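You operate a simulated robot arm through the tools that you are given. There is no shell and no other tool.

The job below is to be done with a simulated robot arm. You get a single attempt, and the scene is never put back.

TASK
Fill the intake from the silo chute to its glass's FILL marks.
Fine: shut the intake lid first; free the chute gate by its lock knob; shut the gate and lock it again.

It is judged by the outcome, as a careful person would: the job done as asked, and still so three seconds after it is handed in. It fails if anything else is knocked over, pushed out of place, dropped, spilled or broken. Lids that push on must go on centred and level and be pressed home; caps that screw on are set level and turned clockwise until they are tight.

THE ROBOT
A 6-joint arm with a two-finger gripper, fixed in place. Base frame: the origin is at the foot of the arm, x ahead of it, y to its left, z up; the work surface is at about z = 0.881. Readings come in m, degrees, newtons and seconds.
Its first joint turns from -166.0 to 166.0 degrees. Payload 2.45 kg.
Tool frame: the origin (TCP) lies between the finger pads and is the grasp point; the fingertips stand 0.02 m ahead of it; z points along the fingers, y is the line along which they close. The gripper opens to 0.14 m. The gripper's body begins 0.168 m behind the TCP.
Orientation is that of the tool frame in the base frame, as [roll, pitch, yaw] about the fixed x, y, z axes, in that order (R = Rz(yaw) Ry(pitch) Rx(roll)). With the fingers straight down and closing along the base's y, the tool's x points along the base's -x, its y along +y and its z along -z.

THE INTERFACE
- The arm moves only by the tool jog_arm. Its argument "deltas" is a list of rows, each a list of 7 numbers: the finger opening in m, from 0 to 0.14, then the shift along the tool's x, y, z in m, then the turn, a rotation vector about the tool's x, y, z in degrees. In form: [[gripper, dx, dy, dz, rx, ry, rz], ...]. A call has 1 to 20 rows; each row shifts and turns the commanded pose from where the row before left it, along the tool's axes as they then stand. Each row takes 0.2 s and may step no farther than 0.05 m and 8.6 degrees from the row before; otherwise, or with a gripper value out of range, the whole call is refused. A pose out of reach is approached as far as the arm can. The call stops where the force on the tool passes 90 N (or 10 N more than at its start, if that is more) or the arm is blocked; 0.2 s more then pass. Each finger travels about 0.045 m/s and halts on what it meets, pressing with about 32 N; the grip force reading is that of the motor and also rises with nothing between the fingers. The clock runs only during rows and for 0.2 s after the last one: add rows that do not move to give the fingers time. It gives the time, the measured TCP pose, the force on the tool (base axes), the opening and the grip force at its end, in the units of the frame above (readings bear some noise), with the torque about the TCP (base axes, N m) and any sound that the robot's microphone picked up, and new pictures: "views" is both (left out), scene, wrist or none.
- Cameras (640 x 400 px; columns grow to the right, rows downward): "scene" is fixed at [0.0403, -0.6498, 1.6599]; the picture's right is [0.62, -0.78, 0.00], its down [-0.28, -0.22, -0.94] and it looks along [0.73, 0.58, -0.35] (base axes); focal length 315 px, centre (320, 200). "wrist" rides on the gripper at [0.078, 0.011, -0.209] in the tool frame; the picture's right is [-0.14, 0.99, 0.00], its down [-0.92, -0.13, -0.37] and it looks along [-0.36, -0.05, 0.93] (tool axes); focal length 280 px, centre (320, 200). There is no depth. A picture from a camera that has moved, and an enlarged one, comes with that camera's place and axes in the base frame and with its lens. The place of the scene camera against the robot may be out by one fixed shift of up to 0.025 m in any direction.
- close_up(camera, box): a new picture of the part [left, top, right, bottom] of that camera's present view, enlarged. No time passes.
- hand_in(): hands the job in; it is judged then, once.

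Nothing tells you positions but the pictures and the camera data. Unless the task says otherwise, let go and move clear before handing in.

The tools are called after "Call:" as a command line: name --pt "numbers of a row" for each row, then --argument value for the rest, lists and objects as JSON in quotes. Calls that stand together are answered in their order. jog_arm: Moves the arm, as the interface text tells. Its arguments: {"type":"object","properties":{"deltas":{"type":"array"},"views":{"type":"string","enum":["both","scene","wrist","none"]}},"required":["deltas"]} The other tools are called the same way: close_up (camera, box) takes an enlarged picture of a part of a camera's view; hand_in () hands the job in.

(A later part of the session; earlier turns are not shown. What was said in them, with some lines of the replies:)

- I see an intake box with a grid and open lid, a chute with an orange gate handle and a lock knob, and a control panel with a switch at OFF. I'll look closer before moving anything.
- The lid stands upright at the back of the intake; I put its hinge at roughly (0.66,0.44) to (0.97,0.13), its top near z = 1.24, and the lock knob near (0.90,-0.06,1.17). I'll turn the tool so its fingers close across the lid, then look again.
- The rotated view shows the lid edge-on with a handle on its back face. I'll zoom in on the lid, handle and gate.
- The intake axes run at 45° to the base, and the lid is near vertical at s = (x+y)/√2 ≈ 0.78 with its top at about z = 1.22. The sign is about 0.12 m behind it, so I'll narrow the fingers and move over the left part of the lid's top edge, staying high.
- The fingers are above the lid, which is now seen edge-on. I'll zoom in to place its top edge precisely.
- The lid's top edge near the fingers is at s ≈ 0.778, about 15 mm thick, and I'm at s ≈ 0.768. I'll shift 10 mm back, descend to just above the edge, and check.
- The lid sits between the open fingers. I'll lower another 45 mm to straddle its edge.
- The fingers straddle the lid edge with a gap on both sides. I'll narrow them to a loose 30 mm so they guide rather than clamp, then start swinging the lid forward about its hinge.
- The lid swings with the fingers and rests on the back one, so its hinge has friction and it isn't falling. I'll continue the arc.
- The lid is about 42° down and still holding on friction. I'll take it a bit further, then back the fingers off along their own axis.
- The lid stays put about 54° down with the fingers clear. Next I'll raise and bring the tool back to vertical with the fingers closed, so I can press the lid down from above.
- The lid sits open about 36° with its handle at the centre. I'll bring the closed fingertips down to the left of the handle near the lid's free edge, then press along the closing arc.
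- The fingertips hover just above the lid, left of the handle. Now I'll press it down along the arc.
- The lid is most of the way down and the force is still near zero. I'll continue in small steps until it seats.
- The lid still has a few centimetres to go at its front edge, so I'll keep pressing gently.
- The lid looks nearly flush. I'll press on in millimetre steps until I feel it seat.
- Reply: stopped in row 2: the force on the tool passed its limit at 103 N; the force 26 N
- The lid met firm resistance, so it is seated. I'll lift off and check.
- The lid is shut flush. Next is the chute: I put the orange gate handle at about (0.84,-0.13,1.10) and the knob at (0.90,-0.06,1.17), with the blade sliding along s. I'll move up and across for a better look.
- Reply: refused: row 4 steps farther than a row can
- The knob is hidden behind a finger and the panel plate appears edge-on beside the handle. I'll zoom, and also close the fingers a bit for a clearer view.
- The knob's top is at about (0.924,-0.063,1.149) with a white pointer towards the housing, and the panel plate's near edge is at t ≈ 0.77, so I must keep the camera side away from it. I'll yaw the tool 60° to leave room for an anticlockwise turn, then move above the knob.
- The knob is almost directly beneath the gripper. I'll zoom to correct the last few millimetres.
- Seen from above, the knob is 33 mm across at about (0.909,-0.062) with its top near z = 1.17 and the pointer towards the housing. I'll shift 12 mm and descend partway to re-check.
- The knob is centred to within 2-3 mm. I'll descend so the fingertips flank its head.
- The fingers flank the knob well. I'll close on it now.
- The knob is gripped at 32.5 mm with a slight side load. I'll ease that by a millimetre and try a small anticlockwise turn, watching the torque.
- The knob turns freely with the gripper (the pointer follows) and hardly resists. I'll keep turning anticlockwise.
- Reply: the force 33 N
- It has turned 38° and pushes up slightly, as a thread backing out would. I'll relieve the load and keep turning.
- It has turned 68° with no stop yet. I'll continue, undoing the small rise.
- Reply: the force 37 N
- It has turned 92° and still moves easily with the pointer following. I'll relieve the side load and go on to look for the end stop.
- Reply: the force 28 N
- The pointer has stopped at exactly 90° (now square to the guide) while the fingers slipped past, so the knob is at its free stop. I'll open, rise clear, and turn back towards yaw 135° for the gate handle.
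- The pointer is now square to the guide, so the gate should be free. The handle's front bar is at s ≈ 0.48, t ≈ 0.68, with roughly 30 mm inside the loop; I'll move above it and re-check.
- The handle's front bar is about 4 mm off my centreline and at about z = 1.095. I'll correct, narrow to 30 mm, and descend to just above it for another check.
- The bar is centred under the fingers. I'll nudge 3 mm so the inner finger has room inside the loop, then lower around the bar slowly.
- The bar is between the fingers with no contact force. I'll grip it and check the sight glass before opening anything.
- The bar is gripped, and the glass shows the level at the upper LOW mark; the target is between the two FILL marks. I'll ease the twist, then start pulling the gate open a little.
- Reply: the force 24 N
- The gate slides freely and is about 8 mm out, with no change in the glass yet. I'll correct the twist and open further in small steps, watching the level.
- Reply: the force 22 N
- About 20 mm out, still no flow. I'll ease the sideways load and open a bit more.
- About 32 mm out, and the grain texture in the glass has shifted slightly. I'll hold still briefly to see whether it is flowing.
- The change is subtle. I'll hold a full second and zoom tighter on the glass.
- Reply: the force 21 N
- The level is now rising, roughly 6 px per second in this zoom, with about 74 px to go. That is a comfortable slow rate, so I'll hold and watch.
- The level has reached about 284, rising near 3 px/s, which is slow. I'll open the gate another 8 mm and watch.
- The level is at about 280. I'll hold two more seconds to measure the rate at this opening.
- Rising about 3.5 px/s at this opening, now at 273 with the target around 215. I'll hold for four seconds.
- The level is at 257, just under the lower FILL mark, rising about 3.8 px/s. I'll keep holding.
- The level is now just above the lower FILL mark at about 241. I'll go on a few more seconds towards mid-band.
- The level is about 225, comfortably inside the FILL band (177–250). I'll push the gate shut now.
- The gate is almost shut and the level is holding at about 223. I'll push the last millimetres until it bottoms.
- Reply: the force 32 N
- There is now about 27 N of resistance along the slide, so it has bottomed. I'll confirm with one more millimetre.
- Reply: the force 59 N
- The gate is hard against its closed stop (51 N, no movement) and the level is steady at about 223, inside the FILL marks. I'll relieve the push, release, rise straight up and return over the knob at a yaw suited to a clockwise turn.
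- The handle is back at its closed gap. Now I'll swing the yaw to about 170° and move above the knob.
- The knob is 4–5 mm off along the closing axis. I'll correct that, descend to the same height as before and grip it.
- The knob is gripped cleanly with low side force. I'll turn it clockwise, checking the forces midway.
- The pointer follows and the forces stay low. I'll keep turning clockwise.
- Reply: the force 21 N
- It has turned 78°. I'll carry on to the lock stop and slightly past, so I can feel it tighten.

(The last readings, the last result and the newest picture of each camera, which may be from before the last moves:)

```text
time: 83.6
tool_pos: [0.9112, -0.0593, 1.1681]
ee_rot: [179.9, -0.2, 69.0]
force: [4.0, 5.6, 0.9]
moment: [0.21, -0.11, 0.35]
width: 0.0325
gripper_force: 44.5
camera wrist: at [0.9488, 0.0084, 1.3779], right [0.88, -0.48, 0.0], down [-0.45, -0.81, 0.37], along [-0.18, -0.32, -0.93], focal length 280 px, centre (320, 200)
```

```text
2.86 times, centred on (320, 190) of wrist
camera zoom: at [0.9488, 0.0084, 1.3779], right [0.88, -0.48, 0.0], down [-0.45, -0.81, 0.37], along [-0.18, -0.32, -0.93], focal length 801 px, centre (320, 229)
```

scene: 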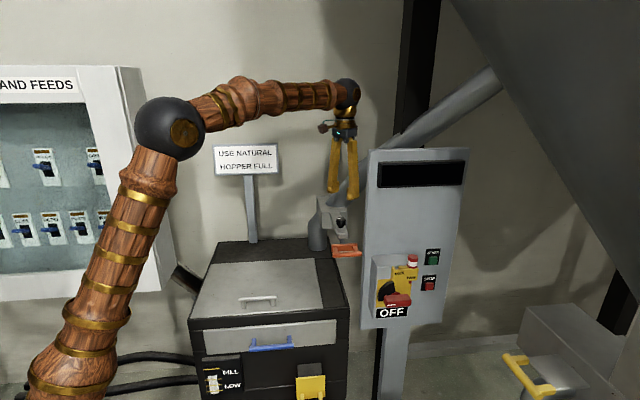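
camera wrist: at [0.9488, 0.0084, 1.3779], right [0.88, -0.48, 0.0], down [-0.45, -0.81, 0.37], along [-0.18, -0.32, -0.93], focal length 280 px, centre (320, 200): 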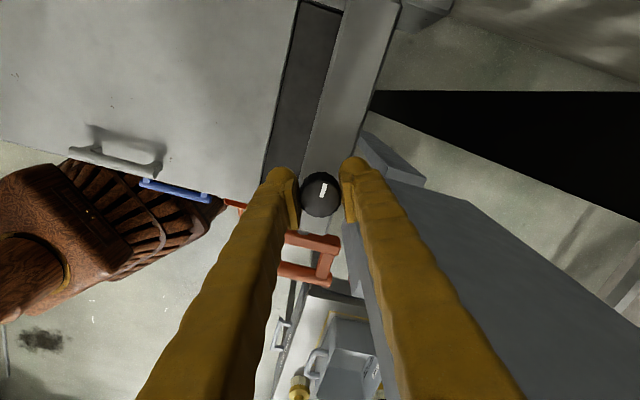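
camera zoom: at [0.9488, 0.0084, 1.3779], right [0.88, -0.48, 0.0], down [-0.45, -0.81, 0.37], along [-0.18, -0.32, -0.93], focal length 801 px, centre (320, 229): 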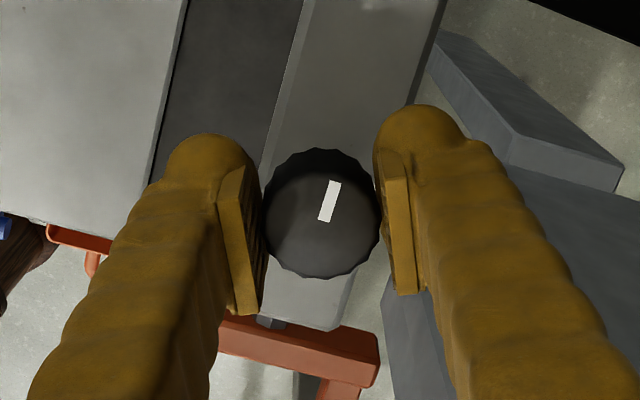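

The pointer lies along the guide again and torque has risen to 0.35 N·m, matching the slip at the stop. One more small twist will confirm it is tight.

Call:
jog_arm --pt "0.01 0 0 0 0 0 4" --pt "0.01 0 0 0 0 0 4" --pt "0.01 0 0 0 0 0 0" --views "wrist"

Call:
close_up --camera "wrist" --box '[240, 120, 400, 260]'

Call:
close_up --camera "scene" --box '[190, 345, 260, 400]'

```text
time: 84.4
tool_pos: [0.9112, -0.0592, 1.1676]
ee_rot: [179.9, 0.0, 60.9]
force: [10.3, -4.7, -6.0]
moment: [-0.06, -0.07, 0.18]
width: 0.0325
gripper_force: 45.2
camera wrist: at [0.9578, 0.0019, 1.378], right [0.8, -0.6, 0.0], down [-0.56, -0.74, 0.37], along [-0.22, -0.29, -0.93], focal length 280 px, centre (320, 200)
```

wrist: 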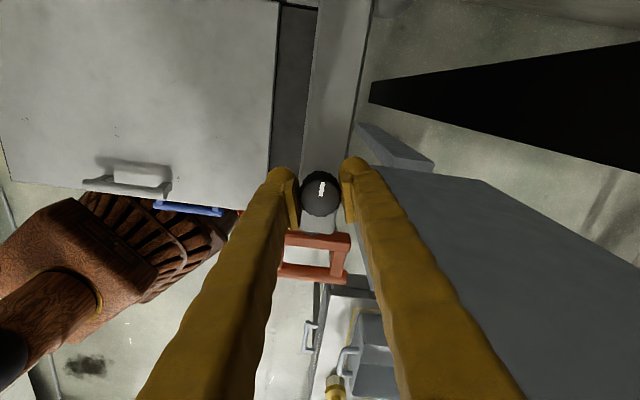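

```text
2.86 times, centred on (320, 190) of wrist
camera zoom: at [0.9578, 0.0019, 1.378], right [0.8, -0.6, 0.0], down [-0.56, -0.74, 0.37], along [-0.22, -0.29, -0.93], focal length 801 px, centre (320, 229)
```

zoom: 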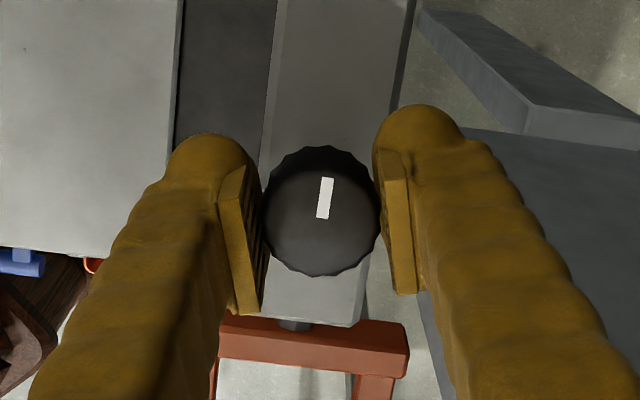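

```text
7.27 times, centred on (225, 372) of scene
camera zoom: at [0.0403, -0.6498, 1.6599], right [0.62, -0.78, 0.0], down [-0.28, -0.22, -0.94], along [0.73, 0.58, -0.35], focal length 2291 px, centre (1011, -1054)
```

zoom: 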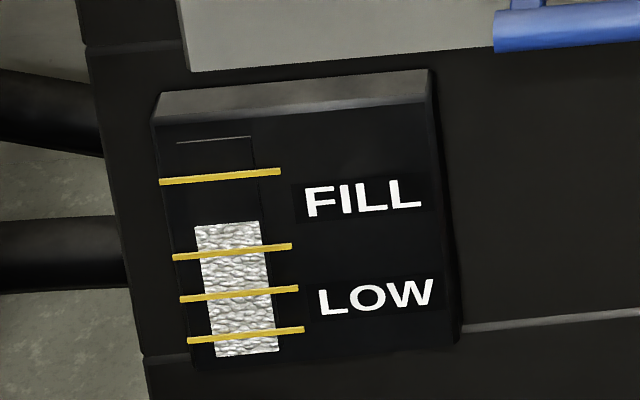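

The knob stays aligned with the guide while the fingers slip, so it is locked, and the level is steady between the FILL marks. I'll release, rise and move clear.

Call:
jog_arm --pt "0.04 0 0 0 0 0 0" --pt "0.07 0 0 0 0 0 0" --pt "0.07 0 0 0 0 0 0" --pt "0.07 0 0 0 0 0 0" --pt "0.07 0 0 -0.03 0 0 0" --pt "0.07 0 0 -0.045 0 0 0" --pt "0.07 0 0 -0.045 0 0 0" --pt "0.07 0 0 -0.045 0 0 0" --pt "0.07 0 0 -0.045 0 0 0" --pt "0.07 0 0 -0.045 0 0 0" --pt "0.07 -0.01 -0.04 0 0 0 0" --pt "0.07 -0.01 -0.04 0 0 0 0" --pt "0.07 -0.01 -0.04 0 0 0 0" --pt "0.07 -0.01 -0.04 0 0 0 0" --pt "0.07 -0.01 -0.04 0 0 0 0" --pt "0.07 0 0 0 0 0 0" --views "both"

Call:
close_up --camera "scene" --box '[180, 180, 380, 305]'

Call:
close_up --camera "scene" --box '[300, 180, 400, 270]'

Call:
close_up --camera "scene" --box '[190, 345, 260, 400]'

```text
time: 87.8
tool_pos: [0.7097, -0.0112, 1.4238]
ee_rot: [179.9, -0.1, 61.0]
force: [0.0, -0.6, -0.1]
moment: [-0.01, -0.02, 0.01]
width: 0.07
gripper_force: 0.1
camera wrist: at [0.757, 0.052, 1.6326], right [0.8, -0.6, 0.0], down [-0.56, -0.74, 0.37], along [-0.22, -0.29, -0.93], focal length 280 px, centre (320, 200)
```

scene: 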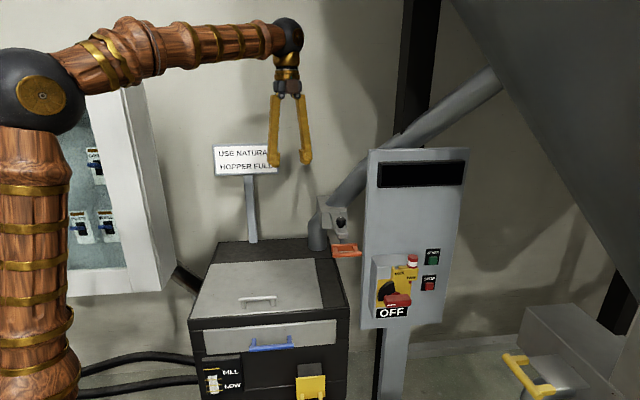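
wrist: 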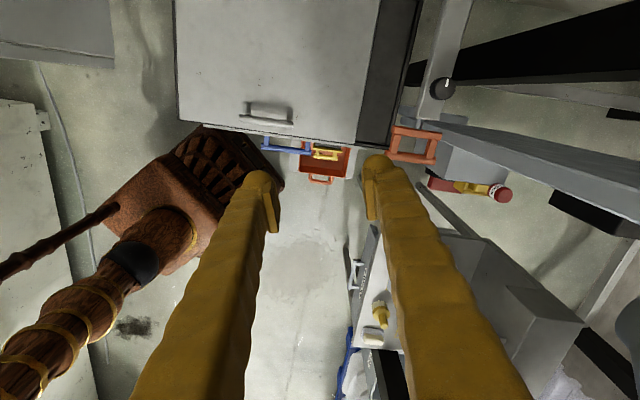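

```text
3.20 times, centred on (280, 242) of scene
camera zoom: at [0.0403, -0.6498, 1.6599], right [0.62, -0.78, 0.0], down [-0.28, -0.22, -0.94], along [0.73, 0.58, -0.35], focal length 1008 px, centre (448, 64)
```

zoom: 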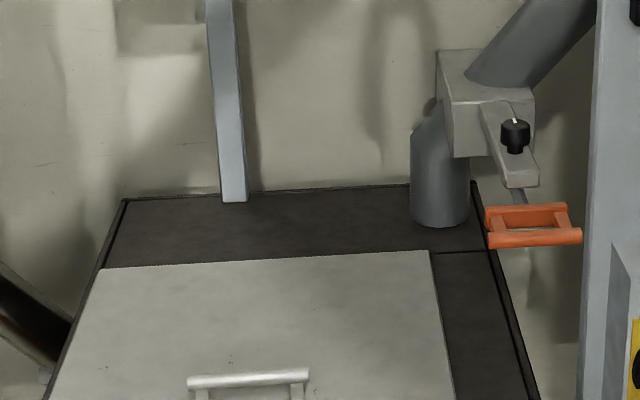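

```text
4.44 times, centred on (350, 225) of scene
camera zoom: at [0.0403, -0.6498, 1.6599], right [0.62, -0.78, 0.0], down [-0.28, -0.22, -0.94], along [0.73, 0.58, -0.35], focal length 1400 px, centre (187, 89)
```

zoom: 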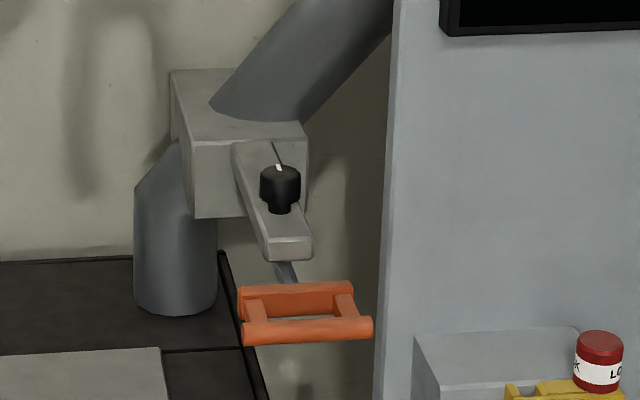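

```text
7.27 times, centred on (225, 372) of scene
camera zoom: at [0.0403, -0.6498, 1.6599], right [0.62, -0.78, 0.0], down [-0.28, -0.22, -0.94], along [0.73, 0.58, -0.35], focal length 2291 px, centre (1011, -1054)
```

zoom: 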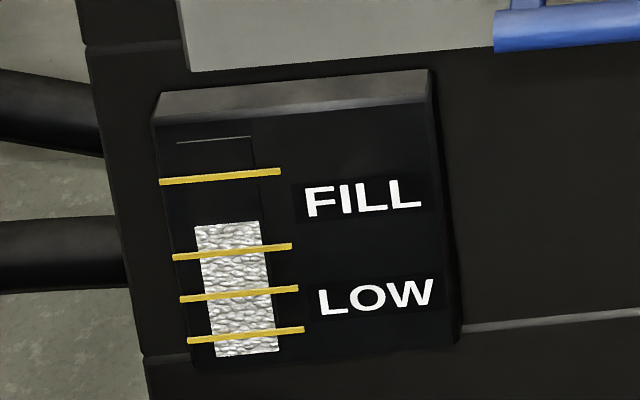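

Gate and knob match their original closed and locked appearance, and the level is steady mid-band. I'll take a last look at the lid before handing in.

Call:
close_up --camera "scene" --box '[180, 235, 360, 345]'

Call:
close_up --camera "wrist" --box '[160, 0, 480, 200]'

```text
3.56 times, centred on (270, 290) of scene
camera zoom: at [0.0403, -0.6498, 1.6599], right [0.62, -0.78, 0.0], down [-0.28, -0.22, -0.94], along [0.73, 0.58, -0.35], focal length 1120 px, centre (498, -120)
```

zoom: 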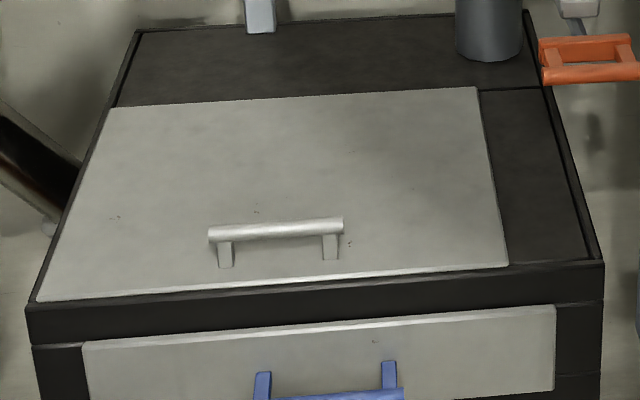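

```text
2.00 times, centred on (320, 100) of wrist
camera zoom: at [0.757, 0.052, 1.6326], right [0.8, -0.6, 0.0], down [-0.56, -0.74, 0.37], along [-0.22, -0.29, -0.93], focal length 561 px, centre (320, 400)
```

zoom: 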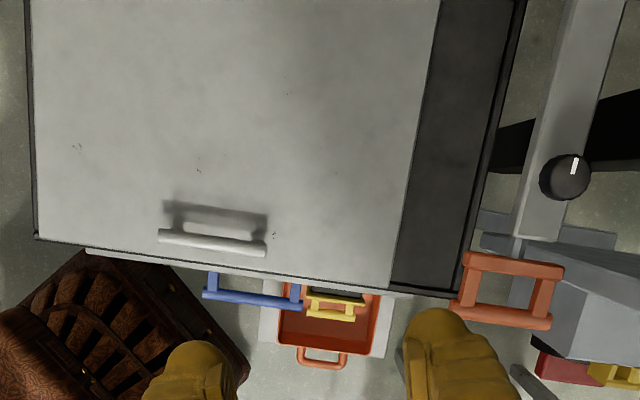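

The lid is flush, the gate is shut with its knob locked along the guide, the level is between the FILL marks, the outlet tray is empty and the arm is clear. Handing in.

Call:
hand_in

```text
The job is handed in.
```

The intake is filled to its FILL marks. The level settled at about 40% of the way up between the two lines and stayed there after the gate was shut.

- **Lid:** I swung it down first and pressed it home until it met firm resistance. It looks flush with the rim from both cameras.
- **Gate:** I turned the lock knob 90° anticlockwise to its stop, drew the gate out about 43 mm to let the grain in, then pushed it back against its closed stop. It held there under about 50 N without moving.
- **Lock:** I turned the knob clockwise until it stopped. Its pointer lies along the guide, as it did at the start.

Apart from the lid and the level, everything looks as it did at the start. I saw no spill, and the arm was clear of everything when I handed in.
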